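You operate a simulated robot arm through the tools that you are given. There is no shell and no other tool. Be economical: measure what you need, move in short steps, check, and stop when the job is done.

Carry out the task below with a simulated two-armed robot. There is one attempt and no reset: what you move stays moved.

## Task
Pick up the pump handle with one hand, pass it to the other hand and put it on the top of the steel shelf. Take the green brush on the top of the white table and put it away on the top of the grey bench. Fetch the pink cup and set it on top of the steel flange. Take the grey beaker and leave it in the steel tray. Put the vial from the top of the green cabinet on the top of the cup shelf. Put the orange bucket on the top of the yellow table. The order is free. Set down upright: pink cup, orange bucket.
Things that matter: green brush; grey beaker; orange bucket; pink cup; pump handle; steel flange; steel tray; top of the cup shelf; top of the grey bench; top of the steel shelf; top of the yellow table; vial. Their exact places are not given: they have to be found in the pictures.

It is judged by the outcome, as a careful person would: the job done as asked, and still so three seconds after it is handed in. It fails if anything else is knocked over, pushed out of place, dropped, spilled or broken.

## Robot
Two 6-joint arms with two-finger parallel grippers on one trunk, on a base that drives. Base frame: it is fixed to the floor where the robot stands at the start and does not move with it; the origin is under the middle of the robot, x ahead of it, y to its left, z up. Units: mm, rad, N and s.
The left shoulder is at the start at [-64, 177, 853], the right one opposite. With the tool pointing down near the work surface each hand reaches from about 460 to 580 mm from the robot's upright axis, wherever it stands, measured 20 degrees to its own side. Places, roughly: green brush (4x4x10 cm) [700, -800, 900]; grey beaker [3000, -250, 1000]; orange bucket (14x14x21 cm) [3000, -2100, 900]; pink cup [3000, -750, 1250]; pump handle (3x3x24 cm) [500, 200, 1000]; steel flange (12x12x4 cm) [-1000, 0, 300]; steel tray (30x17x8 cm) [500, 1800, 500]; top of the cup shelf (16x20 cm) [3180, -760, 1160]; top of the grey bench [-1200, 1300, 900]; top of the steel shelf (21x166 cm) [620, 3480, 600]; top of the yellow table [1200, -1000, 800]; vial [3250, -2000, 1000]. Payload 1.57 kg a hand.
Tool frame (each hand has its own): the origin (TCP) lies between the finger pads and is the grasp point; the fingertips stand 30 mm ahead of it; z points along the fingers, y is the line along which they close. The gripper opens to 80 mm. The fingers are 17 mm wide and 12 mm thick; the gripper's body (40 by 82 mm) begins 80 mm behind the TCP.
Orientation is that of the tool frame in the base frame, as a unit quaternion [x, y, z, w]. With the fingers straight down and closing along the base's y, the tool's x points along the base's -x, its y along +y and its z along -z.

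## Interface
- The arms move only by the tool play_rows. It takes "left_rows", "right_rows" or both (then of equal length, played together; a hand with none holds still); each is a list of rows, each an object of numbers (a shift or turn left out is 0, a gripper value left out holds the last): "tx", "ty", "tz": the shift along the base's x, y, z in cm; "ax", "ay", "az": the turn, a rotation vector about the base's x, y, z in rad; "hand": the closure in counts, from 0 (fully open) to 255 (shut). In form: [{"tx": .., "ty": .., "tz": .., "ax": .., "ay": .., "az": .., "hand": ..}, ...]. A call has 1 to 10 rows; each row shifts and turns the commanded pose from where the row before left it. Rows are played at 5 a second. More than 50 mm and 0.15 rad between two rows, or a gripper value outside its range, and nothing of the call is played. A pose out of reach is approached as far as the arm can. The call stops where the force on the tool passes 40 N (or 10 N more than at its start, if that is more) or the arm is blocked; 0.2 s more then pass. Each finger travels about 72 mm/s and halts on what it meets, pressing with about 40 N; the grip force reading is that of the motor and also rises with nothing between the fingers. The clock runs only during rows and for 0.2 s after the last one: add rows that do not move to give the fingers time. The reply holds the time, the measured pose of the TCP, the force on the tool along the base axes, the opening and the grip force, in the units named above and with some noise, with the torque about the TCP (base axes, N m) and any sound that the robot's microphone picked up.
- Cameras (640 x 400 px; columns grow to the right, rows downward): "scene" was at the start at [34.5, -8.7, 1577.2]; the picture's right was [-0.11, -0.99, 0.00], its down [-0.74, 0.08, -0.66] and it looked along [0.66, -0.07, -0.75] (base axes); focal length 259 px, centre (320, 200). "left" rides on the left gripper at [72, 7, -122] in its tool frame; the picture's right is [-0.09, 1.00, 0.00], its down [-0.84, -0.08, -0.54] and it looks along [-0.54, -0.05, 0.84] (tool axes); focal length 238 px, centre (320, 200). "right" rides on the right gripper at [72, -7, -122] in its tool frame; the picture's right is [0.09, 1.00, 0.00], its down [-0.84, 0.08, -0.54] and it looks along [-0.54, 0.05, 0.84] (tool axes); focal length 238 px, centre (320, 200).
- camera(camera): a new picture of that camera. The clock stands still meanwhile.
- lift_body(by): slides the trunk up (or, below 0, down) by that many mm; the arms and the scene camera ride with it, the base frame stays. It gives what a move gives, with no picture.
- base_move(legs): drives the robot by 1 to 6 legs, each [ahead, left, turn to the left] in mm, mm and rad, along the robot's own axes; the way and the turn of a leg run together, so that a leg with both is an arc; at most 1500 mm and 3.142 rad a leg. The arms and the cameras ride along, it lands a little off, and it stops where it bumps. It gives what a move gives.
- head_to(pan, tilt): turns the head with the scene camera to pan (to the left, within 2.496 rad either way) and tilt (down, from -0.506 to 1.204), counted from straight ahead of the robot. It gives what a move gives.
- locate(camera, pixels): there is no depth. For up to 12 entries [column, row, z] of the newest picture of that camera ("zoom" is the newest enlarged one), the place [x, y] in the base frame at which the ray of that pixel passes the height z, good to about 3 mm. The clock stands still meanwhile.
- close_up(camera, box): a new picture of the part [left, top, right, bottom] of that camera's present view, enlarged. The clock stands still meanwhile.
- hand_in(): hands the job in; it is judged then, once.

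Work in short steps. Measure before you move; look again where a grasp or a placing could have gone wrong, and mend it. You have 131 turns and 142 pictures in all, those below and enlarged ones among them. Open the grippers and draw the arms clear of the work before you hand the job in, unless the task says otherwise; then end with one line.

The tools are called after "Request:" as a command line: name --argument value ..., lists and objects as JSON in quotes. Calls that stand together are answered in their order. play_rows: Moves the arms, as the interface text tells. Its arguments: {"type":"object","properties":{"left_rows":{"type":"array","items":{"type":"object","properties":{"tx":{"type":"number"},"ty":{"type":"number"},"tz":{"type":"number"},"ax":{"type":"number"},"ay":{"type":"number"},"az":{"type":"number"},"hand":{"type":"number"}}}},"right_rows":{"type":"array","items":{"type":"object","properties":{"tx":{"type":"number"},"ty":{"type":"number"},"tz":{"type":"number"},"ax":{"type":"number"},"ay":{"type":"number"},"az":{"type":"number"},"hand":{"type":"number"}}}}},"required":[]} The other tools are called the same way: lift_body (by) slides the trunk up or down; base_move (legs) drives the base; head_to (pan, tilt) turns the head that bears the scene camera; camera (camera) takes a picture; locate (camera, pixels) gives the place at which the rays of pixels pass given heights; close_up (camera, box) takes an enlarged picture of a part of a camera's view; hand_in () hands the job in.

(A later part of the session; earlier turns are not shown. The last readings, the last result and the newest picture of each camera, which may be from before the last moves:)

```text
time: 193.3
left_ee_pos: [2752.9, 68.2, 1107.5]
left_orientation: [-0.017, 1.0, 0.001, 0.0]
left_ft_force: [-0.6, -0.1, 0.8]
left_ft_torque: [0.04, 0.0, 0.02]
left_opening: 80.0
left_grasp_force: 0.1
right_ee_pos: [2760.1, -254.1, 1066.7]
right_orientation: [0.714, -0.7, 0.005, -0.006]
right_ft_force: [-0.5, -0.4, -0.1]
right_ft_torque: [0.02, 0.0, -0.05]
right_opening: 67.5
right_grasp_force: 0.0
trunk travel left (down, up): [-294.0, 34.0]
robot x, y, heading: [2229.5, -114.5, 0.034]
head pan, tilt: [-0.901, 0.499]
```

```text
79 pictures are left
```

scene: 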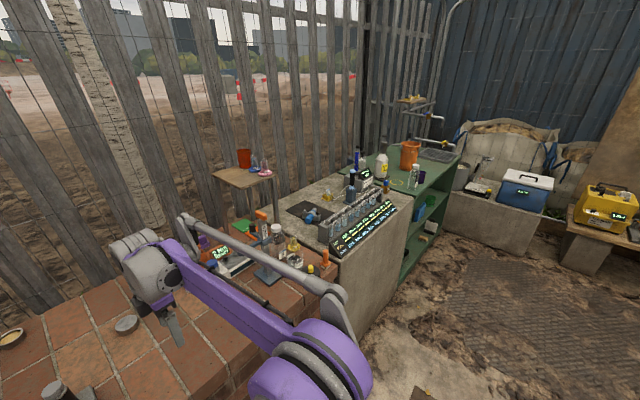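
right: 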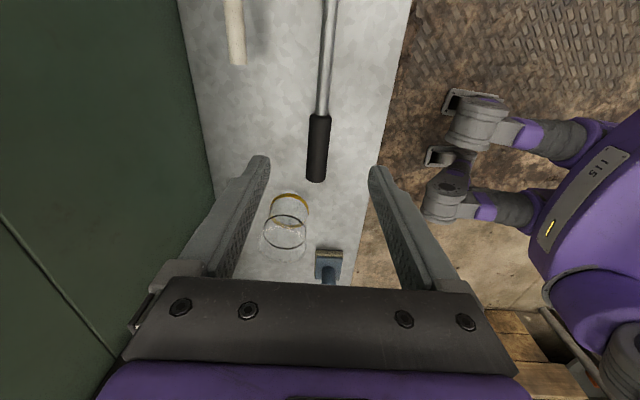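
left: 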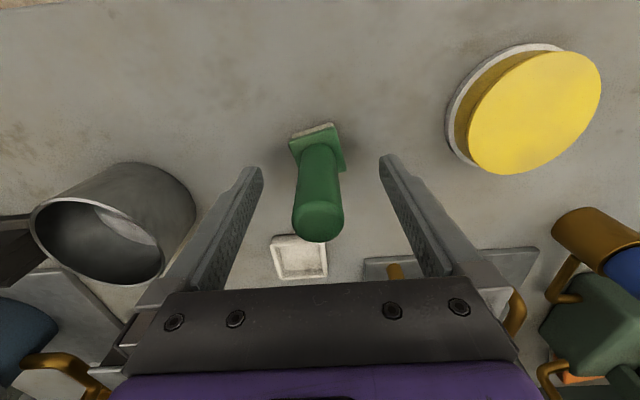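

Close-ups of the cup shelf, cabinet and the brick plinth.

Request:
close_up --camera "scene" --box '[200, 130, 320, 280]'

Request:
close_up --camera "scene" --box '[340, 130, 470, 220]'

Request:
close_up --camera "scene" --box '[0, 230, 240, 400]'

```text
2.67 times, centred on (260, 205) of scene
```

zoom: 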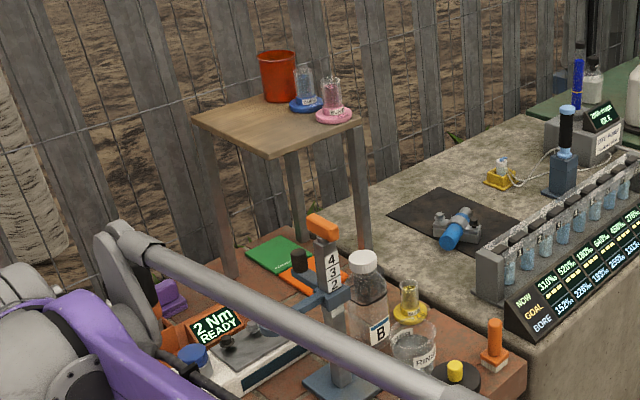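

```text
4.44 times, centred on (405, 175) of scene
```

zoom: 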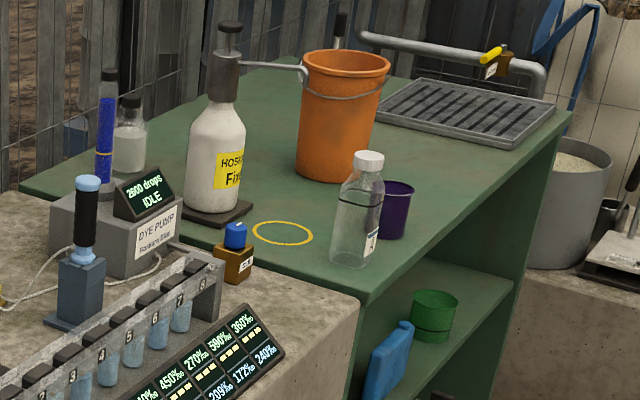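

```text
2.35 times, centred on (120, 315) of scene
```

zoom: 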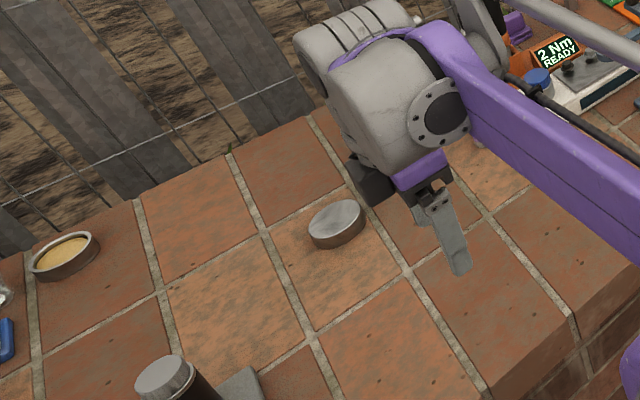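

Look from the hand cameras over the brick plinth.

Request:
camera --camera "right"

Request:
camera --camera "left"

```text
75 pictures are left
```

right: 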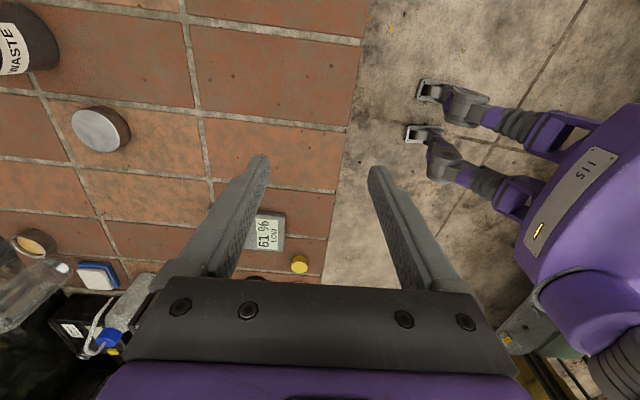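

```text
74 pictures are left
```

left: 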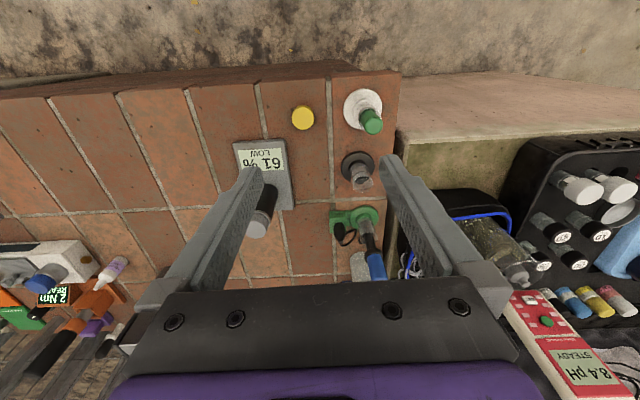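

Locate the grey round thing and the WASTE pot, and zoom.

Request:
locate --camera "right" --pixels '[[100, 130, 800], [100, 130, 700], [25, 60, 800], [30, 250, 800]]'

Request:
close_up --camera "right" --box '[0, 0, 240, 200]'

```text
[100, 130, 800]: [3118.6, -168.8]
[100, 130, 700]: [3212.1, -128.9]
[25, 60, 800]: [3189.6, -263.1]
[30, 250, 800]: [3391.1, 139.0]
```

```text
2.00 times, centred on (120, 100) of right
```

zoom: 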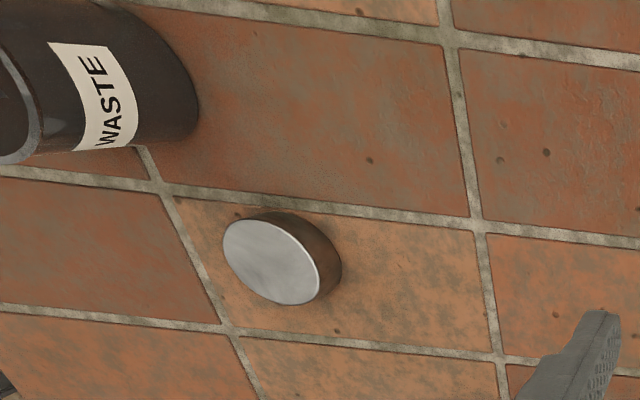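

Move the right hand aside to see the WASTE pot with the scene camera.

Request:
play_rows --right_rows '[{"tx": -3, "ty": -4}, {"tx": -3, "ty": -4}, {"tx": -3, "ty": -4}, {"ty": -4}, {}]'

Request:
head_to --pan -0.25 --tilt 0.6

Request:
close_up --camera "scene" --box '[160, 80, 560, 330]'

```text
time: 194.6
left_ee_pos: [2753.2, 69.3, 1108.9]
left_orientation: [-0.018, 1.0, 0.001, -0.001]
left_ft_force: [-0.7, -0.7, 0.3]
left_ft_torque: [-0.02, 0.0, -0.02]
left_opening: 79.8
left_grasp_force: 0.1
right_ee_pos: [2668.9, -414.3, 1067.1]
right_orientation: [0.713, -0.701, 0.005, -0.006]
right_ft_force: [-0.4, 0.7, -0.3]
right_ft_torque: [0.02, 0.0, 0.0]
right_opening: 67.7
right_grasp_force: 0.0
trunk travel left (down, up): [-294.0, 34.0]
robot x, y, heading: [2232.5, -116.7, 0.034]
head pan, tilt: [-0.901, 0.499]
```

```text
time: 195.6
left_ee_pos: [2754.3, 67.8, 1107.0]
left_orientation: [-0.016, 1.0, 0.001, 0.0]
left_ft_force: [0.2, 0.6, 0.0]
left_ft_torque: [0.01, -0.04, 0.0]
left_opening: 80.2
left_grasp_force: 0.0
right_ee_pos: [2667.7, -414.2, 1066.9]
right_orientation: [0.714, -0.7, 0.004, -0.005]
right_ft_force: [-0.4, 0.0, 0.5]
right_ft_torque: [0.0, 0.02, -0.01]
right_opening: 67.4
right_grasp_force: 0.0
trunk travel left (down, up): [-294.0, 34.0]
robot x, y, heading: [2231.9, -111.7, 0.039]
head pan, tilt: [-0.25, 0.6]
```

```text
1.60 times, centred on (360, 205) of scene
```

zoom: 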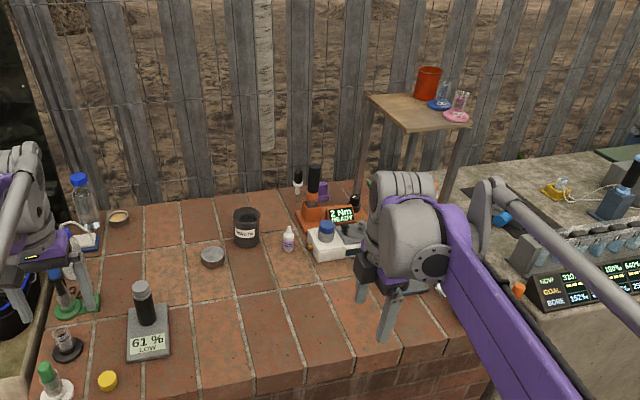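

Enlarge the two candidates.

Request:
close_up --camera "scene" --box '[270, 190, 360, 250]'

Request:
locate --camera "scene" --pixels '[[313, 232, 800], [292, 245, 800], [292, 238, 820], [313, 214, 900], [300, 320, 800]]'

```text
6.67 times, centred on (315, 220) of scene
```

zoom: 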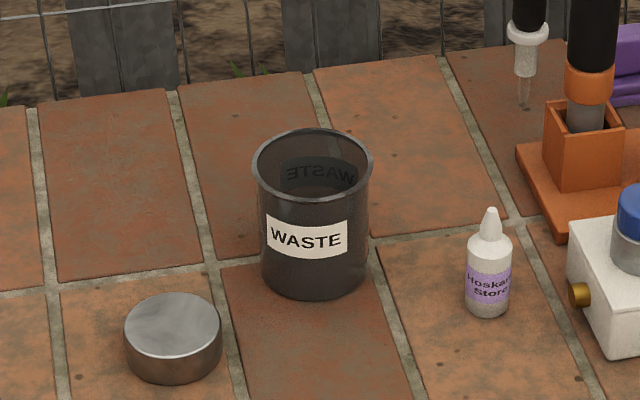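

```text
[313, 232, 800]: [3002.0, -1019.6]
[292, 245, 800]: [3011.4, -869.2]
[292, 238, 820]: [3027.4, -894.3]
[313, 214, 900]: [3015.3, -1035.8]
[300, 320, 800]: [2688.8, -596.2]
```

The WASTE pot is a smoked-grey glass beaker: that's it. Locate it in the zoom.

Request:
locate --camera "zoom" --pixels '[[315, 265, 750], [315, 265, 800], [312, 165, 850], [312, 165, 900]]'

Request:
play_rows --right_rows '[{"tx": 3, "ty": 4}, {"tx": 3, "ty": 4}, {"tx": 3, "ty": 2}, {}]'

Request:
camera --camera "right"

```text
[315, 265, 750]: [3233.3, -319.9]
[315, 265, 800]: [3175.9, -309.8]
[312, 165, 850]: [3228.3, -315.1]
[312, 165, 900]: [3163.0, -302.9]
```

```text
time: 196.6
left_ee_pos: [2752.7, 68.1, 1107.7]
left_orientation: [-0.016, 1.0, 0.001, 0.0]
left_ft_force: [0.1, 0.0, -0.3]
left_ft_torque: [-0.01, 0.03, -0.02]
left_opening: 80.0
left_grasp_force: 0.1
right_ee_pos: [2760.0, -313.8, 1066.4]
right_orientation: [0.714, -0.7, 0.005, -0.006]
right_ft_force: [0.2, -0.5, 0.0]
right_ft_torque: [0.0, 0.01, 0.02]
right_opening: 67.4
right_grasp_force: 0.1
trunk travel left (down, up): [-294.0, 34.0]
robot x, y, heading: [2230.1, -112.9, 0.033]
head pan, tilt: [-0.25, 0.6]
```

```text
70 pictures are left
```

right: 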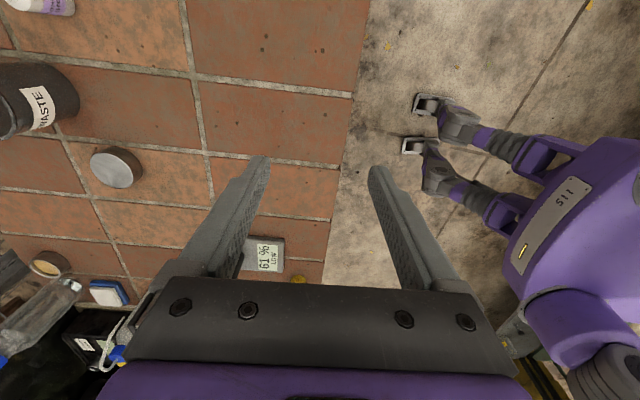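

Locate the plinth edge and the beaker from the right view to set the base position.

Request:
locate --camera "right" --pixels '[[350, 100, 780], [330, 230, 780], [60, 88, 780], [75, 95, 780], [60, 88, 740], [10, 95, 880], [10, 95, 860]]'

```text
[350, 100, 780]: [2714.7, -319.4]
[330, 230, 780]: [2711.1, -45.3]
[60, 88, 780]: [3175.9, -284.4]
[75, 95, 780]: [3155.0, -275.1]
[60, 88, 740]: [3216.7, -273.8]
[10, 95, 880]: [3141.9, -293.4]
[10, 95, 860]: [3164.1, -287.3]
```

Check how far the robot's own front feet extend.

Request:
locate --camera "right" --pixels '[[415, 103, 40], [403, 146, 40], [350, 100, 843], [350, 100, 0]]'

```text
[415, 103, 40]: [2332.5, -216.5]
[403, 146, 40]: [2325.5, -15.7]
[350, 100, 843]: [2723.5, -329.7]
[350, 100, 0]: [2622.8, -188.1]
```

The base front is close to its centre, so I can drive 300 mm nearer. First raise the left hand.

Request:
play_rows --left_rows '[{"tz": 4, "tx": -3}, {"tz": 4, "tx": -3}, {"tz": 2}, {}]'

Request:
base_move --legs '[[0, 0, -0.033], [300, -10, 0]]'

Request:
camera --camera "right"

```text
time: 197.6
left_ee_pos: [2692.8, 68.3, 1206.9]
left_orientation: [-0.018, 1.0, 0.001, -0.001]
left_ft_force: [-0.5, 0.9, -0.3]
left_ft_torque: [-0.02, -0.01, 0.01]
left_opening: 80.1
left_grasp_force: 0.1
right_ee_pos: [2760.0, -314.3, 1066.8]
right_orientation: [0.714, -0.7, 0.005, -0.006]
right_ft_force: [-0.2, -0.1, 0.9]
right_ft_torque: [-0.01, -0.02, 0.01]
right_opening: 67.4
right_grasp_force: 0.0
trunk travel left (down, up): [-294.0, 34.0]
robot x, y, heading: [2233.5, -115.7, 0.037]
head pan, tilt: [-0.25, 0.6]
```

```text
time: 199.8
left_ee_pos: [2937.0, 45.7, 1206.3]
left_orientation: [-0.002, 1.0, 0.002, -0.002]
left_ft_force: [0.2, 0.0, 0.2]
left_ft_torque: [0.02, 0.03, 0.02]
left_opening: 79.7
left_grasp_force: 0.1
right_ee_pos: [2991.0, -338.7, 1064.9]
right_orientation: [-0.703, 0.711, -0.004, 0.005]
right_ft_force: [-0.4, 0.5, 0.6]
right_ft_torque: [0.01, 0.04, 0.01]
right_opening: 67.7
right_grasp_force: 0.0
trunk travel left (down, up): [-294.0, 34.0]
robot x, y, heading: [2464.6, -121.9, -0.003]
head pan, tilt: [-0.25, 0.6]
stopped in leg 2: the robot was blocked; the commanded pose is now the measured one
```

```text
69 pictures are left
```

right: 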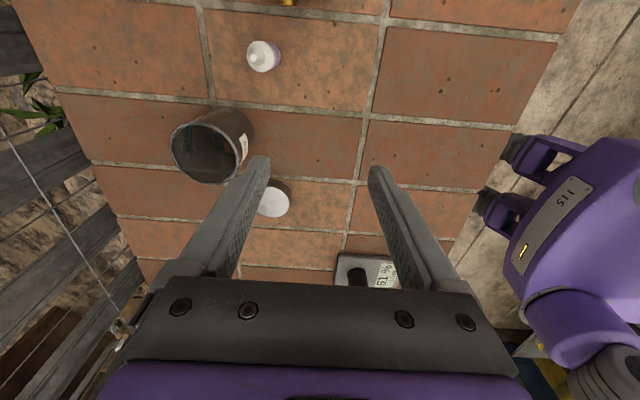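

Blocked by the plinth at x 2465; fine. Locate the beaker now.

Request:
locate --camera "right" --pixels '[[238, 128, 843], [203, 152, 940], [170, 150, 940], [232, 150, 940], [210, 182, 940], [265, 57, 900], [275, 198, 850], [238, 128, 800], [203, 152, 900]]'

Request:
close_up --camera "right" --box '[140, 60, 300, 240]'

```text
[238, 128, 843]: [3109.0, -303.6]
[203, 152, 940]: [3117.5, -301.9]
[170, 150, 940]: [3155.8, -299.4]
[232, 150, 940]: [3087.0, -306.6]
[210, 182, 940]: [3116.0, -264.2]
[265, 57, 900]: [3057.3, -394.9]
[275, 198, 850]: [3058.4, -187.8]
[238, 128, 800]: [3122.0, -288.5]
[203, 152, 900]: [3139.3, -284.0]
```

```text
2.22 times, centred on (220, 150) of right
```

zoom: 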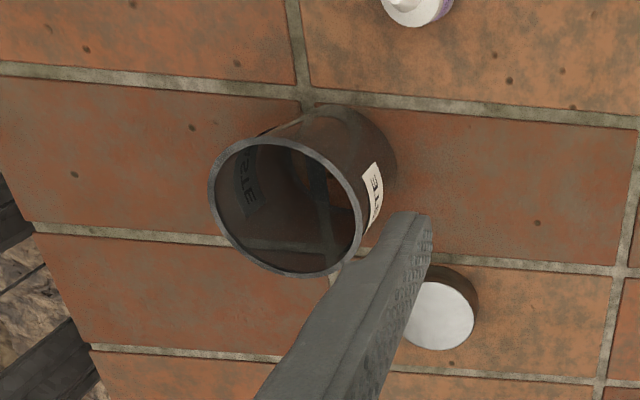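

Beaker centre (3115,-302), rim z≈940, about 72 mm wide and empty. I'll pinch the near wall: one finger inside, at TCP x≈3079. Move over it.

Request:
play_rows --right_rows '[{"tx": 3, "ty": 2, "hand": 0}, {"tx": 3, "ty": 1.7}, {"tx": 2.8}, {"tz": -3}, {}, {}]'

Request:
camera --camera "right"

```text
time: 201.2
left_ee_pos: [2934.7, 45.2, 1206.4]
left_orientation: [0.0, 1.0, 0.002, -0.002]
left_ft_force: [-0.4, 0.4, -0.4]
left_ft_torque: [0.0, -0.02, 0.01]
left_opening: 80.1
left_grasp_force: 0.0
right_ee_pos: [3076.0, -302.2, 1036.1]
right_orientation: [-0.703, 0.711, -0.004, 0.005]
right_ft_force: [-0.9, 0.3, -0.3]
right_ft_torque: [0.0, 0.0, -0.03]
right_opening: 80.0
right_grasp_force: 0.1
trunk travel left (down, up): [-294.0, 34.0]
robot x, y, heading: [2465.7, -121.1, 0.001]
head pan, tilt: [-0.25, 0.6]
```

```text
67 pictures are left
```

right: 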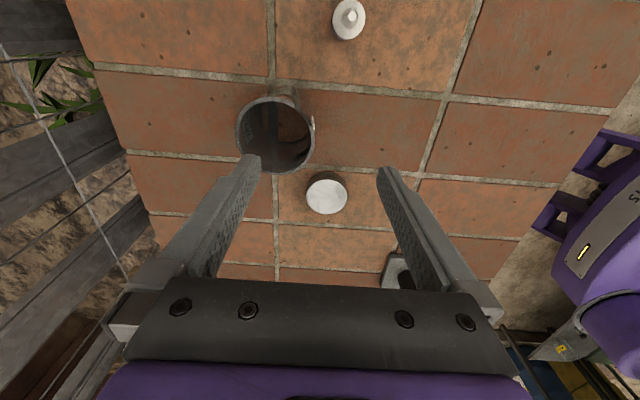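

Refine rim position.

Request:
locate --camera "right" --pixels '[[275, 135, 940], [314, 135, 940], [236, 135, 940], [277, 172, 940], [275, 98, 940], [290, 88, 845]]'

```text
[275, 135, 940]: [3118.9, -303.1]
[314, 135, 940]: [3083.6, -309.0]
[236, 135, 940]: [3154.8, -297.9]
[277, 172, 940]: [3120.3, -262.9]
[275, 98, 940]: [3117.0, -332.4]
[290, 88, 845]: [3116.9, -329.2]
```

Descend over the near wall and pinch it.

Request:
play_rows --right_rows '[{"tx": 0.5, "ty": 0.1, "tz": -3}, {"tz": -3}, {"tz": -3}, {"tz": -2.4}, {}, {"hand": 255}, {}, {}, {}, {}]'

Request:
camera --camera "right"

```text
time: 203.4
left_ee_pos: [2933.7, 45.4, 1206.6]
left_orientation: [-0.001, 1.0, 0.001, 0.001]
left_ft_force: [0.1, -0.1, -0.5]
left_ft_torque: [0.01, 0.01, 0.0]
left_opening: 80.1
left_grasp_force: 0.0
right_ee_pos: [3081.5, -299.7, 920.9]
right_orientation: [-0.703, 0.711, -0.004, 0.006]
right_ft_force: [0.7, -0.1, 0.8]
right_ft_torque: [-0.02, 0.02, -0.03]
right_opening: 2.1
right_grasp_force: 24.0
trunk travel left (down, up): [-294.0, 34.0]
robot x, y, heading: [2467.8, -121.8, 0.004]
head pan, tilt: [-0.25, 0.6]
```

```text
66 pictures are left
```

right: 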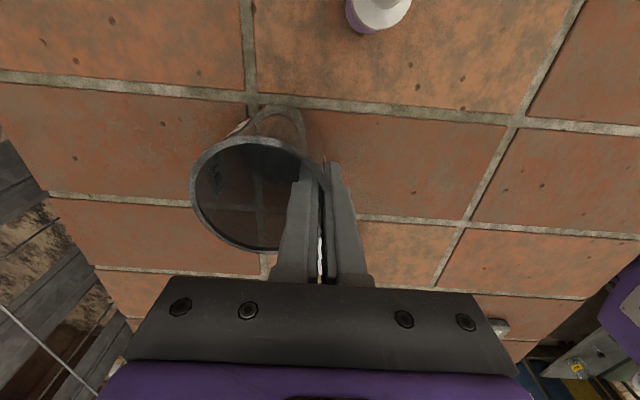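

Wall pinched (2.1 mm). Lift and check that it comes along.

Request:
play_rows --right_rows '[{"tz": 1}, {"tz": 3}, {"tz": 4}, {"tz": 4}, {}]'

Request:
camera --camera "right"

```text
time: 204.6
left_ee_pos: [2933.9, 45.1, 1206.1]
left_orientation: [0.0, 1.0, 0.001, 0.0]
left_ft_force: [0.5, -0.8, 0.4]
left_ft_torque: [-0.02, -0.03, 0.02]
left_opening: 80.1
left_grasp_force: 0.1
right_ee_pos: [3080.8, -301.7, 1041.2]
right_orientation: [-0.703, 0.711, -0.004, 0.005]
right_ft_force: [0.3, 0.0, -0.6]
right_ft_torque: [0.02, 0.03, -0.01]
right_opening: 2.4
right_grasp_force: 23.3
trunk travel left (down, up): [-294.0, 34.0]
robot x, y, heading: [2464.2, -122.6, 0.001]
head pan, tilt: [-0.25, 0.6]
```

```text
65 pictures are left
```

right: 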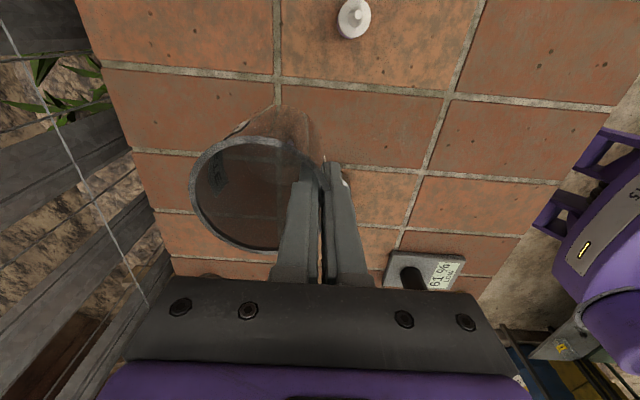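

Beaker is in the right hand. I raise it, back off and shift right to face the cup shelf for the pink cup with the free left hand.

Request:
play_rows --right_rows '[{"tx": -3, "tz": 3}, {"tx": -3, "tz": 3}, {"tx": -3, "tz": 3}, {"tx": -3, "tz": 2}, {}]'

Request:
base_move --legs '[[-180, 0, 0], [0, -850, 0]]'

Request:
head_to --pan 0.25 --tilt 0.5

Request:
camera --camera "scene"

```text
time: 205.8
left_ee_pos: [2934.6, 45.7, 1205.6]
left_orientation: [0.0, 1.0, 0.001, 0.001]
left_ft_force: [0.2, 0.3, 0.1]
left_ft_torque: [-0.02, -0.01, 0.01]
left_opening: 79.9
left_grasp_force: 0.1
right_ee_pos: [2961.5, -300.9, 1152.7]
right_orientation: [-0.703, 0.712, -0.004, 0.006]
right_ft_force: [-0.5, -0.1, 0.0]
right_ft_torque: [0.01, 0.03, 0.04]
right_opening: 2.2
right_grasp_force: 23.9
trunk travel left (down, up): [-294.0, 34.0]
robot x, y, heading: [2464.9, -122.9, 0.003]
head pan, tilt: [-0.25, 0.6]
```

```text
time: 214.7
left_ee_pos: [2762.2, -797.7, 1205.5]
left_orientation: [-0.012, 1.0, 0.0, 0.0]
left_ft_force: [-1.2, -0.5, 0.9]
left_ft_torque: [-0.01, -0.01, -0.01]
left_opening: 80.0
left_grasp_force: 0.0
right_ee_pos: [2795.5, -1144.5, 1152.6]
right_orientation: [0.71, -0.704, 0.004, -0.006]
right_ft_force: [0.7, 0.1, -0.9]
right_ft_torque: [0.01, 0.04, 0.0]
right_opening: 2.0
right_grasp_force: 23.5
trunk travel left (down, up): [-294.0, 34.0]
robot x, y, heading: [2291.5, -975.7, 0.021]
head pan, tilt: [-0.25, 0.6]
```

```text
time: 215.7
left_ee_pos: [2761.5, -798.9, 1207.4]
left_orientation: [-0.011, 1.0, 0.001, 0.0]
left_ft_force: [-1.0, 0.1, 0.2]
left_ft_torque: [0.0, 0.01, -0.01]
left_opening: 80.1
left_grasp_force: 0.1
right_ee_pos: [2795.9, -1144.2, 1153.3]
right_orientation: [0.709, -0.705, 0.004, -0.005]
right_ft_force: [0.0, -0.6, -0.3]
right_ft_torque: [-0.04, -0.03, 0.0]
right_opening: 2.1
right_grasp_force: 24.0
trunk travel left (down, up): [-294.0, 34.0]
robot x, y, heading: [2294.0, -981.4, 0.021]
head pan, tilt: [0.25, 0.499]
```

```text
64 pictures are left
```

scene: 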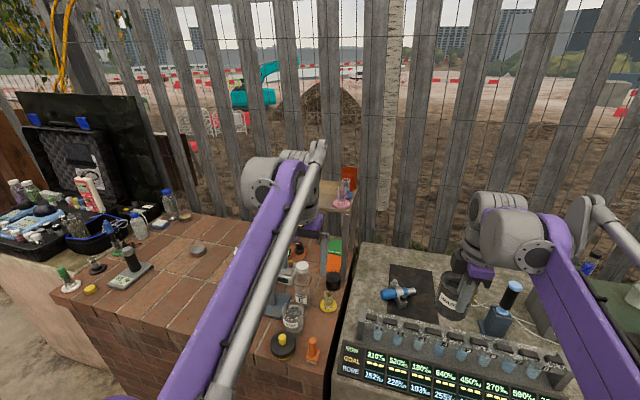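

The left arm hides the shelf. Turn the left hand to point ahead for a side grasp, then look.

Request:
play_rows --left_rows '[{"tx": 2, "ay": -0.15}, {"tx": 2, "ay": -0.15}, {"tx": 1, "ay": -0.15}, {"tx": 1, "ay": -0.15}, {"tx": 1, "ay": -0.15}, {"ay": -0.15}, {"ay": -0.15}, {"ay": -0.15}, {"ay": -0.15}, {"ay": -0.15}]'

Request:
play_rows --left_rows '[{"ay": -0.07, "az": -0.02}, {"ty": 4}, {"ty": 4}, {"ty": 4}, {}]'

Request:
close_up --camera "scene" --box '[260, 140, 420, 240]'

```text
time: 217.8
left_ee_pos: [2830.2, -798.6, 1206.4]
left_orientation: [-0.008, 0.731, -0.007, 0.682]
left_ft_force: [-1.2, 0.7, -1.4]
left_ft_torque: [0.01, 0.02, 0.01]
left_opening: 80.1
left_grasp_force: 0.1
right_ee_pos: [2795.4, -1145.1, 1154.1]
right_orientation: [0.709, -0.705, 0.005, -0.005]
right_ft_force: [0.1, 0.1, -0.1]
right_ft_torque: [0.01, 0.02, 0.01]
right_opening: 2.1
right_grasp_force: 24.3
trunk travel left (down, up): [-294.0, 34.0]
robot x, y, heading: [2296.6, -974.4, 0.018]
head pan, tilt: [0.25, 0.499]
```

```text
time: 219.1
left_ee_pos: [2829.1, -677.9, 1207.8]
left_orientation: [-0.001, 0.708, -0.013, 0.707]
left_ft_force: [-0.8, -0.4, -0.4]
left_ft_torque: [-0.01, 0.03, -0.01]
left_opening: 80.0
left_grasp_force: 0.0
right_ee_pos: [2795.1, -1144.9, 1152.9]
right_orientation: [0.71, -0.705, 0.005, -0.006]
right_ft_force: [-0.2, -0.1, -0.8]
right_ft_torque: [-0.02, 0.0, -0.03]
right_opening: 2.2
right_grasp_force: 23.7
trunk travel left (down, up): [-294.0, 34.0]
robot x, y, heading: [2294.4, -976.4, 0.023]
head pan, tilt: [0.25, 0.499]
```

```text
4.00 times, centred on (340, 190) of scene
```

zoom: 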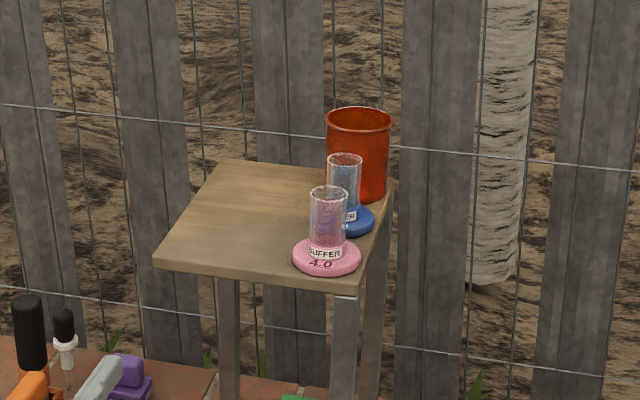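

Clear view: the pink cup (BUFFER 4.0) stands at zoom (327,255). Measure it.

Request:
locate --camera "zoom" --pixels '[[327, 256, 1165], [328, 190, 1220], [328, 190, 1235], [154, 265, 1160], [352, 290, 1160], [220, 162, 1160], [390, 185, 1160], [362, 258, 1165], [292, 258, 1165], [348, 195, 1225], [309, 195, 1225]]'

```text
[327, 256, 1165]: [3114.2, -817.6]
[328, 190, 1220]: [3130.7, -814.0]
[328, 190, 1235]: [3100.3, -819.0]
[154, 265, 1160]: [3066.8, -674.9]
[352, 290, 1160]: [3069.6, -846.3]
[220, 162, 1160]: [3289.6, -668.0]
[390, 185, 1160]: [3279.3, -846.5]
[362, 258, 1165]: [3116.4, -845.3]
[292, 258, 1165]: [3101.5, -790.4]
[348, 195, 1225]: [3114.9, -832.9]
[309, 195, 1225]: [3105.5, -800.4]
```

The cup stands at (3112,-817) on z≈1160, top ≈1228. Drive 150 mm ahead and bring the left hand in line with it.

Request:
base_move --legs '[[150, 0, -0.02]]'

Request:
play_rows --left_rows '[{"ty": -4}, {"ty": -4}, {"ty": -4}, {}, {}]'

Request:
close_up --camera "scene" --box '[220, 120, 420, 260]'

Request:
camera --camera "left"

```text
time: 220.4
left_ee_pos: [2983.0, -685.2, 1207.6]
left_orientation: [0.005, 0.707, -0.019, 0.706]
left_ft_force: [0.1, -0.2, -0.2]
left_ft_torque: [0.0, 0.02, 0.0]
left_opening: 80.2
left_grasp_force: 0.1
right_ee_pos: [2940.1, -1151.3, 1152.8]
right_orientation: [-0.705, 0.71, -0.005, 0.006]
right_ft_force: [0.1, -0.1, -0.8]
right_ft_torque: [0.0, 0.05, 0.0]
right_opening: 1.9
right_grasp_force: 23.4
trunk travel left (down, up): [-294.0, 34.0]
robot x, y, heading: [2443.0, -972.6, 0.005]
head pan, tilt: [0.25, 0.499]
```

```text
time: 221.6
left_ee_pos: [2983.4, -806.2, 1205.6]
left_orientation: [0.006, 0.708, -0.019, 0.706]
left_ft_force: [-0.5, 0.2, 0.1]
left_ft_torque: [0.01, 0.01, -0.03]
left_opening: 80.3
left_grasp_force: 0.1
right_ee_pos: [2941.0, -1151.1, 1153.5]
right_orientation: [-0.704, 0.71, -0.005, 0.006]
right_ft_force: [-0.1, 0.5, -0.5]
right_ft_torque: [0.0, 0.04, 0.02]
right_opening: 2.2
right_grasp_force: 23.4
trunk travel left (down, up): [-294.0, 34.0]
robot x, y, heading: [2446.6, -974.4, 0.006]
head pan, tilt: [0.25, 0.499]
```

```text
2.86 times, centred on (320, 190) of scene
```

zoom: 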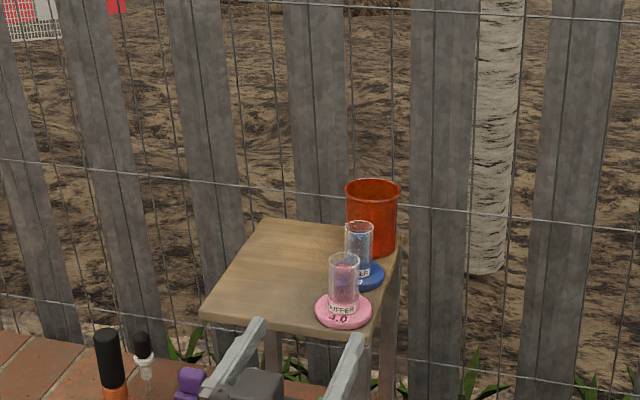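

```text
61 pictures are left
```

left: 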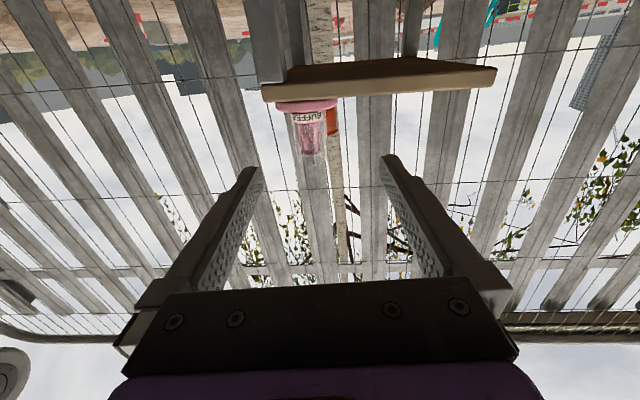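

Measure the cup in both views.

Request:
locate --camera "left" --pixels '[[308, 135, 1205], [306, 104, 1170], [313, 152, 1225], [270, 90, 1155], [495, 75, 1155]]'

Request:
locate --camera "zoom" --pixels '[[342, 312, 1165], [344, 258, 1228], [200, 315, 1160], [362, 340, 1160], [342, 280, 1205]]'

```text
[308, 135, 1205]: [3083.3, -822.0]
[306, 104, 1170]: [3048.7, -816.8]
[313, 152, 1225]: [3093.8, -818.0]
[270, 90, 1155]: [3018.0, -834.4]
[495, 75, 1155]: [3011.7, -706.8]
```

```text
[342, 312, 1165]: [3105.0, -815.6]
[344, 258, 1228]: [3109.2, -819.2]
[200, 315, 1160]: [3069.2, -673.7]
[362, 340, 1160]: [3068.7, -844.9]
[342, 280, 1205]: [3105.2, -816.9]
```

Cup axis at about (3096,-818). Advance to x≈3091 and close gently.

Request:
play_rows --left_rows '[{"ty": -1.2, "tx": 2}, {"tx": 3}, {"tx": 3}, {"tx": 2.8}, {}, {"hand": 100}, {"hand": 150}, {"hand": 255}, {}, {}]'

Request:
close_up --camera "scene" --box '[270, 160, 400, 260]'

```text
time: 223.8
left_ee_pos: [3091.4, -814.5, 1208.3]
left_orientation: [0.005, 0.708, -0.017, 0.706]
left_ft_force: [-0.4, 0.3, -1.0]
left_ft_torque: [0.0, 0.01, -0.02]
left_opening: 30.2
left_grasp_force: 38.8
right_ee_pos: [2940.5, -1151.6, 1153.1]
right_orientation: [-0.704, 0.71, -0.004, 0.006]
right_ft_force: [-0.3, -0.3, -0.4]
right_ft_torque: [0.0, 0.03, -0.02]
right_opening: 2.1
right_grasp_force: 24.0
trunk travel left (down, up): [-294.0, 34.0]
robot x, y, heading: [2444.1, -972.0, 0.003]
head pan, tilt: [0.25, 0.499]
```

```text
4.00 times, centred on (335, 210) of scene
```

zoom: 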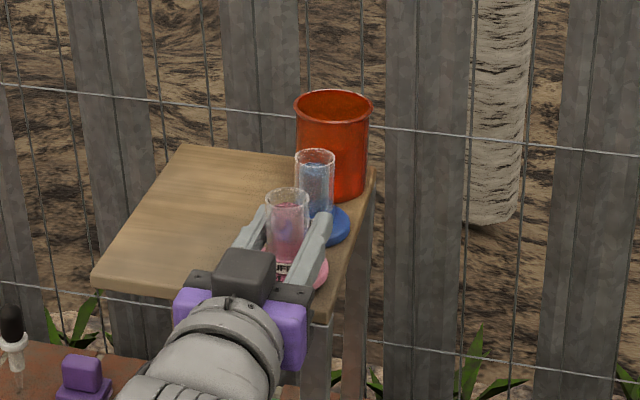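

Cup gripped (30 mm). Lift slowly, then draw back.

Request:
play_rows --left_rows '[{"tz": 1}, {"tz": 1.5}, {"tz": 1.5}, {"tx": -2}, {"tx": -3}, {"tx": -3}, {"tx": -3}, {}]'

Request:
camera --camera "left"

Request:
close_up --camera "scene" --box '[220, 120, 420, 280]'

```text
time: 225.6
left_ee_pos: [2984.4, -817.6, 1248.4]
left_orientation: [0.005, 0.708, -0.02, 0.706]
left_ft_force: [0.6, 0.1, -0.9]
left_ft_torque: [0.04, 0.01, -0.04]
left_opening: 30.0
left_grasp_force: 39.6
right_ee_pos: [2942.6, -1149.3, 1152.3]
right_orientation: [-0.704, 0.71, -0.004, 0.005]
right_ft_force: [0.3, 0.2, -1.3]
right_ft_torque: [-0.02, 0.05, 0.0]
right_opening: 2.1
right_grasp_force: 23.6
trunk travel left (down, up): [-294.0, 34.0]
robot x, y, heading: [2444.0, -972.4, 0.003]
head pan, tilt: [0.25, 0.499]
```

```text
59 pictures are left
```

left: 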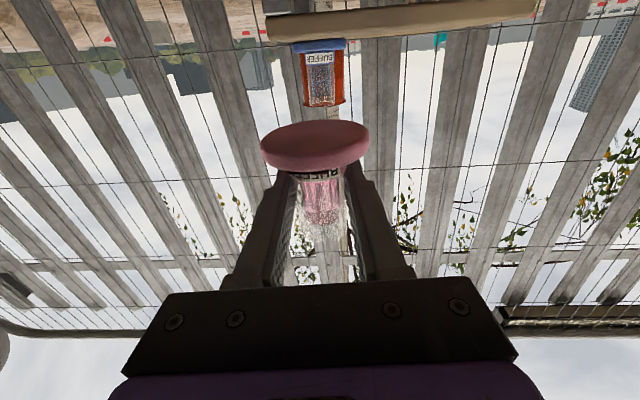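

```text
2.50 times, centred on (320, 200) of scene
```

zoom: 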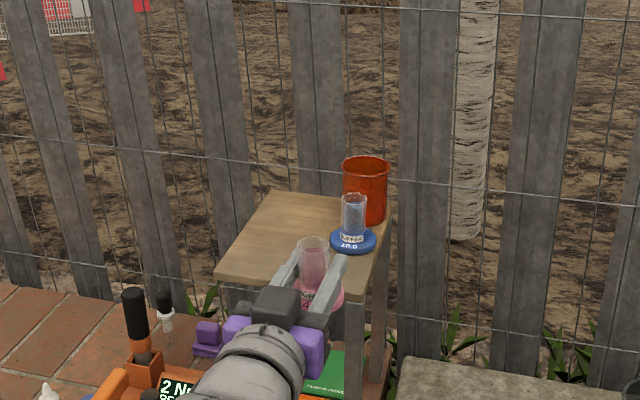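

Cup is secure and upright. Back off, turn left and check heading before the long drive.

Request:
base_move --legs '[[-260, 0, 0], [0, 0, 1.567]]'

```text
time: 231.4
left_ee_pos: [2014.0, -440.8, 1248.1]
left_orientation: [-0.502, 0.499, 0.491, 0.508]
left_ft_force: [0.2, 1.0, -0.3]
left_ft_torque: [0.04, 0.04, -0.01]
left_opening: 30.1
left_grasp_force: 39.8
right_ee_pos: [2348.0, -476.4, 1153.1]
right_orientation: [1.0, 0.007, -0.001, -0.007]
right_ft_force: [0.4, 0.2, -0.6]
right_ft_torque: [-0.01, 0.03, 0.0]
right_opening: 2.2
right_grasp_force: 23.6
trunk travel left (down, up): [-294.0, 34.0]
robot x, y, heading: [2180.5, -975.0, 1.598]
head pan, tilt: [0.25, 0.499]
```

Correct the heading slightly and drive the corridor.

Request:
base_move --legs '[[1450, 0, -0.027], [1450, 0, 0], [620, 950, 0]]'

Request:
base_move --legs '[[0, 1350, 0]]'

```text
time: 253.8
left_ee_pos: [1112.4, 3122.3, 1248.9]
left_orientation: [-0.488, 0.512, 0.477, 0.522]
left_ft_force: [0.4, -0.1, -1.5]
left_ft_torque: [0.0, 0.01, 0.01]
left_opening: 30.0
left_grasp_force: 39.5
right_ee_pos: [1444.7, 3067.8, 1154.0]
right_orientation: [1.0, -0.02, -0.001, -0.007]
right_ft_force: [0.1, 0.6, -0.1]
right_ft_torque: [-0.02, 0.04, -0.01]
right_opening: 1.9
right_grasp_force: 23.2
trunk travel left (down, up): [-294.0, 34.0]
robot x, y, heading: [1252.7, 2576.3, 1.54]
head pan, tilt: [0.25, 0.499]
```

```text
time: 265.8
left_ee_pos: [-217.2, 3185.5, 1247.2]
left_orientation: [-0.48, 0.52, 0.469, 0.529]
left_ft_force: [0.5, -0.1, -1.1]
left_ft_torque: [0.0, 0.04, -0.01]
left_opening: 30.1
left_grasp_force: 39.7
right_ee_pos: [112.2, 3121.3, 1153.5]
right_orientation: [0.999, -0.038, -0.001, -0.006]
right_ft_force: [0.0, 0.4, -0.2]
right_ft_torque: [-0.05, 0.03, 0.02]
right_opening: 1.8
right_grasp_force: 23.4
trunk travel left (down, up): [-294.0, 34.0]
robot x, y, heading: [-95.5, 2635.8, 1.504]
head pan, tilt: [0.25, 0.499]
```

Turn to face +x and shift to y≈1980, then look at the tray.

Request:
base_move --legs '[[0, 0, -1.5], [0, -650, 0]]'

Request:
head_to --pan -0.25 --tilt 0.95

Request:
camera --camera "scene"

```text
time: 275.8
left_ee_pos: [446.3, 2125.2, 1248.2]
left_orientation: [0.008, 0.708, -0.023, 0.706]
left_ft_force: [0.2, -0.6, -0.8]
left_ft_torque: [0.0, -0.02, 0.0]
left_opening: 30.1
left_grasp_force: 39.7
right_ee_pos: [402.6, 1790.5, 1151.8]
right_orientation: [-0.702, 0.713, -0.004, 0.006]
right_ft_force: [-0.3, -0.2, -1.0]
right_ft_torque: [-0.02, 0.04, -0.02]
right_opening: 2.4
right_grasp_force: 24.2
trunk travel left (down, up): [-294.0, 34.0]
robot x, y, heading: [-96.2, 1967.1, 0.007]
head pan, tilt: [0.25, 0.499]
```

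```text
time: 276.7
left_ee_pos: [446.3, 2123.2, 1249.0]
left_orientation: [0.006, 0.708, -0.021, 0.706]
left_ft_force: [-0.3, 0.4, -0.9]
left_ft_torque: [0.01, 0.01, 0.02]
left_opening: 30.0
left_grasp_force: 39.7
right_ee_pos: [402.0, 1790.4, 1153.6]
right_orientation: [-0.701, 0.713, -0.004, 0.006]
right_ft_force: [0.1, 0.5, -1.1]
right_ft_torque: [-0.01, 0.02, 0.0]
right_opening: 2.1
right_grasp_force: 23.8
trunk travel left (down, up): [-294.0, 34.0]
robot x, y, heading: [-94.4, 1969.8, -0.004]
head pan, tilt: [-0.25, 0.949]
```

```text
57 pictures are left
```

scene: 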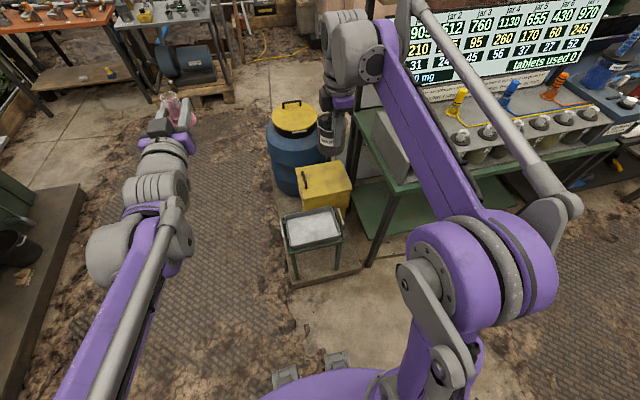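

Measure the tray.

Request:
locate --camera "scene" --pixels '[[282, 217, 500], [334, 208, 500], [342, 239, 500], [287, 249, 500], [312, 228, 450], [312, 228, 420], [360, 265, 0], [285, 285, 0]]'

Request:
close_up --camera "scene" --box '[250, 160, 400, 300]'

```text
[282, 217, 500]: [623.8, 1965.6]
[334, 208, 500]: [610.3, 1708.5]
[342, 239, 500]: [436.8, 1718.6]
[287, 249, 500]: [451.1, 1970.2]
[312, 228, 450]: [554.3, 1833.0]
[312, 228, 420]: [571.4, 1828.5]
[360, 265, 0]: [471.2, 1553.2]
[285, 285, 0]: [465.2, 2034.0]
```

```text
2.86 times, centred on (325, 230) of scene
```

zoom: 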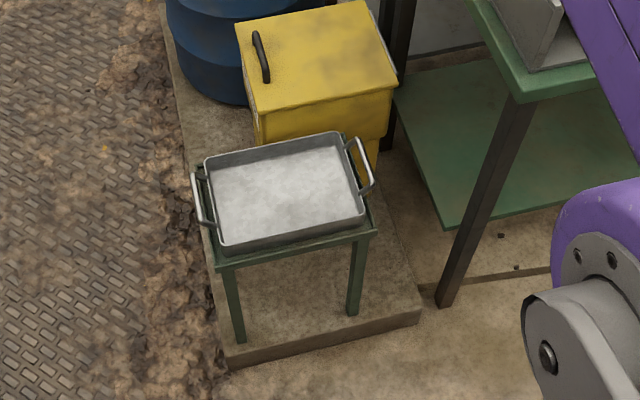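

Tray centre ≈(530,1840). Drive so that the beaker is over it, and lower the trunk.

Request:
base_move --legs '[[90, 48, 0]]'

Request:
lift_body --by -290

Request:
camera --camera "right"

```text
time: 277.9
left_ee_pos: [536.5, 2172.0, 1247.8]
left_orientation: [0.007, 0.707, -0.022, 0.706]
left_ft_force: [-0.3, 0.1, -0.6]
left_ft_torque: [-0.01, 0.01, 0.01]
left_opening: 30.0
left_grasp_force: 39.6
right_ee_pos: [491.3, 1838.4, 1152.5]
right_orientation: [-0.702, 0.713, -0.005, 0.006]
right_ft_force: [0.4, -0.2, -0.6]
right_ft_torque: [-0.01, 0.1, 0.0]
right_opening: 2.1
right_grasp_force: 23.7
trunk travel left (down, up): [-294.0, 34.0]
robot x, y, heading: [-5.1, 2015.2, -0.002]
head pan, tilt: [-0.25, 0.949]
```

```text
time: 280.8
left_ee_pos: [536.1, 2170.9, 957.1]
left_orientation: [0.008, 0.707, -0.022, 0.706]
left_ft_force: [0.9, -0.3, -1.3]
left_ft_torque: [-0.02, -0.02, 0.02]
left_opening: 30.1
left_grasp_force: 39.5
right_ee_pos: [491.6, 1838.5, 863.9]
right_orientation: [-0.701, 0.713, -0.004, 0.005]
right_ft_force: [0.4, 0.0, -0.3]
right_ft_torque: [0.03, -0.02, -0.01]
right_opening: 2.1
right_grasp_force: 23.6
trunk travel left (down, up): [-4.0, 324.0]
robot x, y, heading: [-2.8, 2015.0, -0.003]
head pan, tilt: [-0.25, 0.949]
```

```text
55 pictures are left
```

right: 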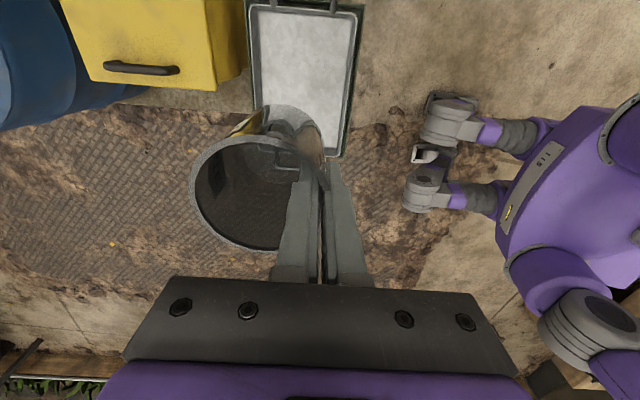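

Locate the tray corners from the hand camera.

Request:
locate --camera "right" --pixels '[[252, 8, 500], [356, 12, 500], [338, 152, 500], [338, 152, 470], [300, 80, 450], [258, 110, 500]]'

```text
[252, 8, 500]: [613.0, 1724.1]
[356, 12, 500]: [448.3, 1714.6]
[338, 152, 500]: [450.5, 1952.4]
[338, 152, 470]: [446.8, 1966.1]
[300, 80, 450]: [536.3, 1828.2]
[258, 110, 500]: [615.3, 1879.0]
```

Tray centre (531,1835); beaker axis (529,1838). Descend to just above, then gently inside.

Request:
play_rows --right_rows '[{"tz": -4}, {"tz": -4}, {"tz": -4}, {"tz": -4}, {"tz": -4}, {"tz": -4}, {"tz": -3}, {}]'

Request:
camera --camera "right"

```text
time: 282.6
left_ee_pos: [535.5, 2172.2, 957.8]
left_orientation: [0.007, 0.708, -0.022, 0.706]
left_ft_force: [0.2, -0.6, -1.6]
left_ft_torque: [-0.02, -0.03, 0.01]
left_opening: 29.9
left_grasp_force: 39.5
right_ee_pos: [491.9, 1836.1, 593.2]
right_orientation: [-0.702, 0.712, -0.005, 0.005]
right_ft_force: [0.2, 0.6, -0.9]
right_ft_torque: [-0.01, 0.02, -0.01]
right_opening: 2.3
right_grasp_force: 24.0
trunk travel left (down, up): [-4.0, 324.0]
robot x, y, heading: [0.2, 2015.2, 0.003]
head pan, tilt: [-0.25, 0.949]
```

```text
54 pictures are left
```

right: 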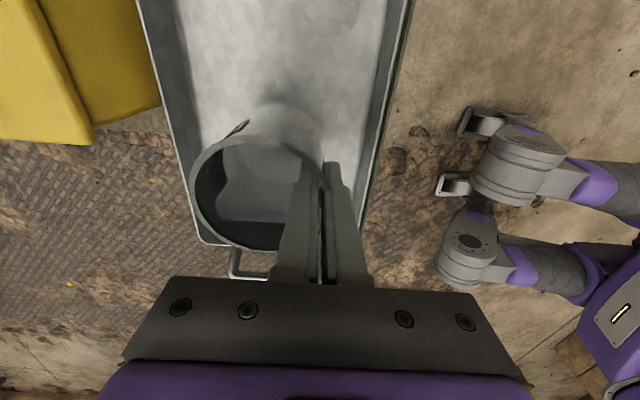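

Continue down in small steps until contact.

Request:
play_rows --right_rows '[{"tz": -0.8}, {"tz": -0.8}, {"tz": -0.8}, {"tz": -0.8}, {"tz": -0.6}, {"tz": -0.4}, {"tz": -0.4}, {"tz": -0.4}, {"tz": -0.4}, {}]'

Request:
camera --camera "right"

```text
time: 284.8
left_ee_pos: [534.6, 2171.0, 958.4]
left_orientation: [0.007, 0.707, -0.023, 0.707]
left_ft_force: [0.1, 0.0, -1.4]
left_ft_torque: [-0.01, -0.02, 0.01]
left_opening: 30.2
left_grasp_force: 39.7
right_ee_pos: [489.8, 1838.8, 540.2]
right_orientation: [-0.702, 0.712, -0.005, 0.006]
right_ft_force: [0.2, 0.8, 19.9]
right_ft_torque: [-0.01, -0.15, 0.02]
right_opening: 2.1
right_grasp_force: 24.2
trunk travel left (down, up): [-4.0, 324.0]
robot x, y, heading: [-5.0, 2014.2, -0.009]
head pan, tilt: [-0.25, 0.949]
```

```text
53 pictures are left
```

right: 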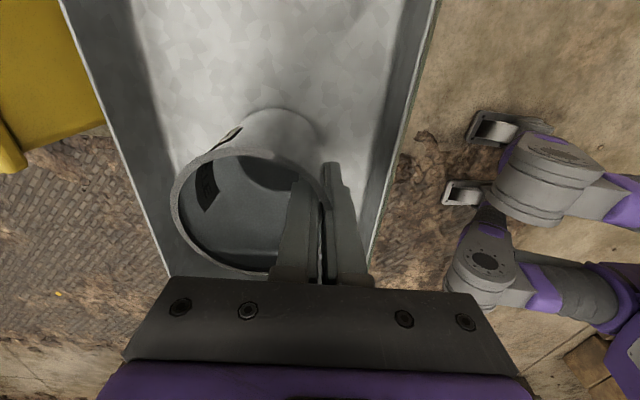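

Contact (20 N). Open the fingers only partly (the tray wall is near) and rise.

Request:
play_rows --right_rows '[{"tz": 0.2}, {"hand": 215}, {}, {"hand": 190}, {}, {}, {"tz": 0.5}, {"tz": 1}, {}]'

Request:
camera --camera "right"

```text
time: 286.8
left_ee_pos: [536.4, 2170.1, 958.3]
left_orientation: [0.008, 0.708, -0.023, 0.706]
left_ft_force: [0.1, -0.6, -1.5]
left_ft_torque: [-0.02, 0.01, 0.02]
left_opening: 30.0
left_grasp_force: 39.5
right_ee_pos: [493.0, 1838.0, 556.2]
right_orientation: [-0.701, 0.713, -0.004, 0.006]
right_ft_force: [-0.2, -0.7, 0.3]
right_ft_torque: [0.0, 0.0, 0.0]
right_opening: 20.4
right_grasp_force: 0.1
trunk travel left (down, up): [-4.0, 324.0]
robot x, y, heading: [-5.0, 2016.2, -0.001]
head pan, tilt: [-0.25, 0.949]
```

```text
52 pictures are left
```

right: 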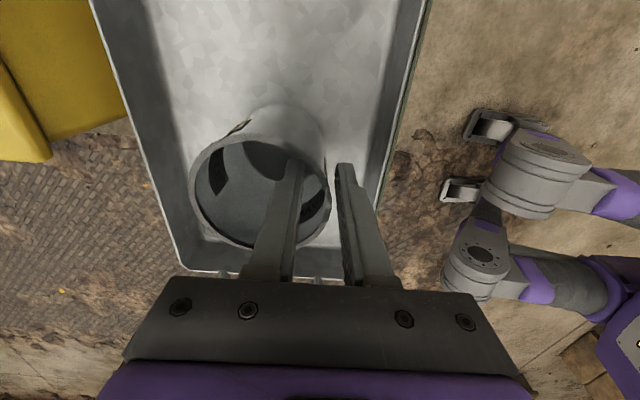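

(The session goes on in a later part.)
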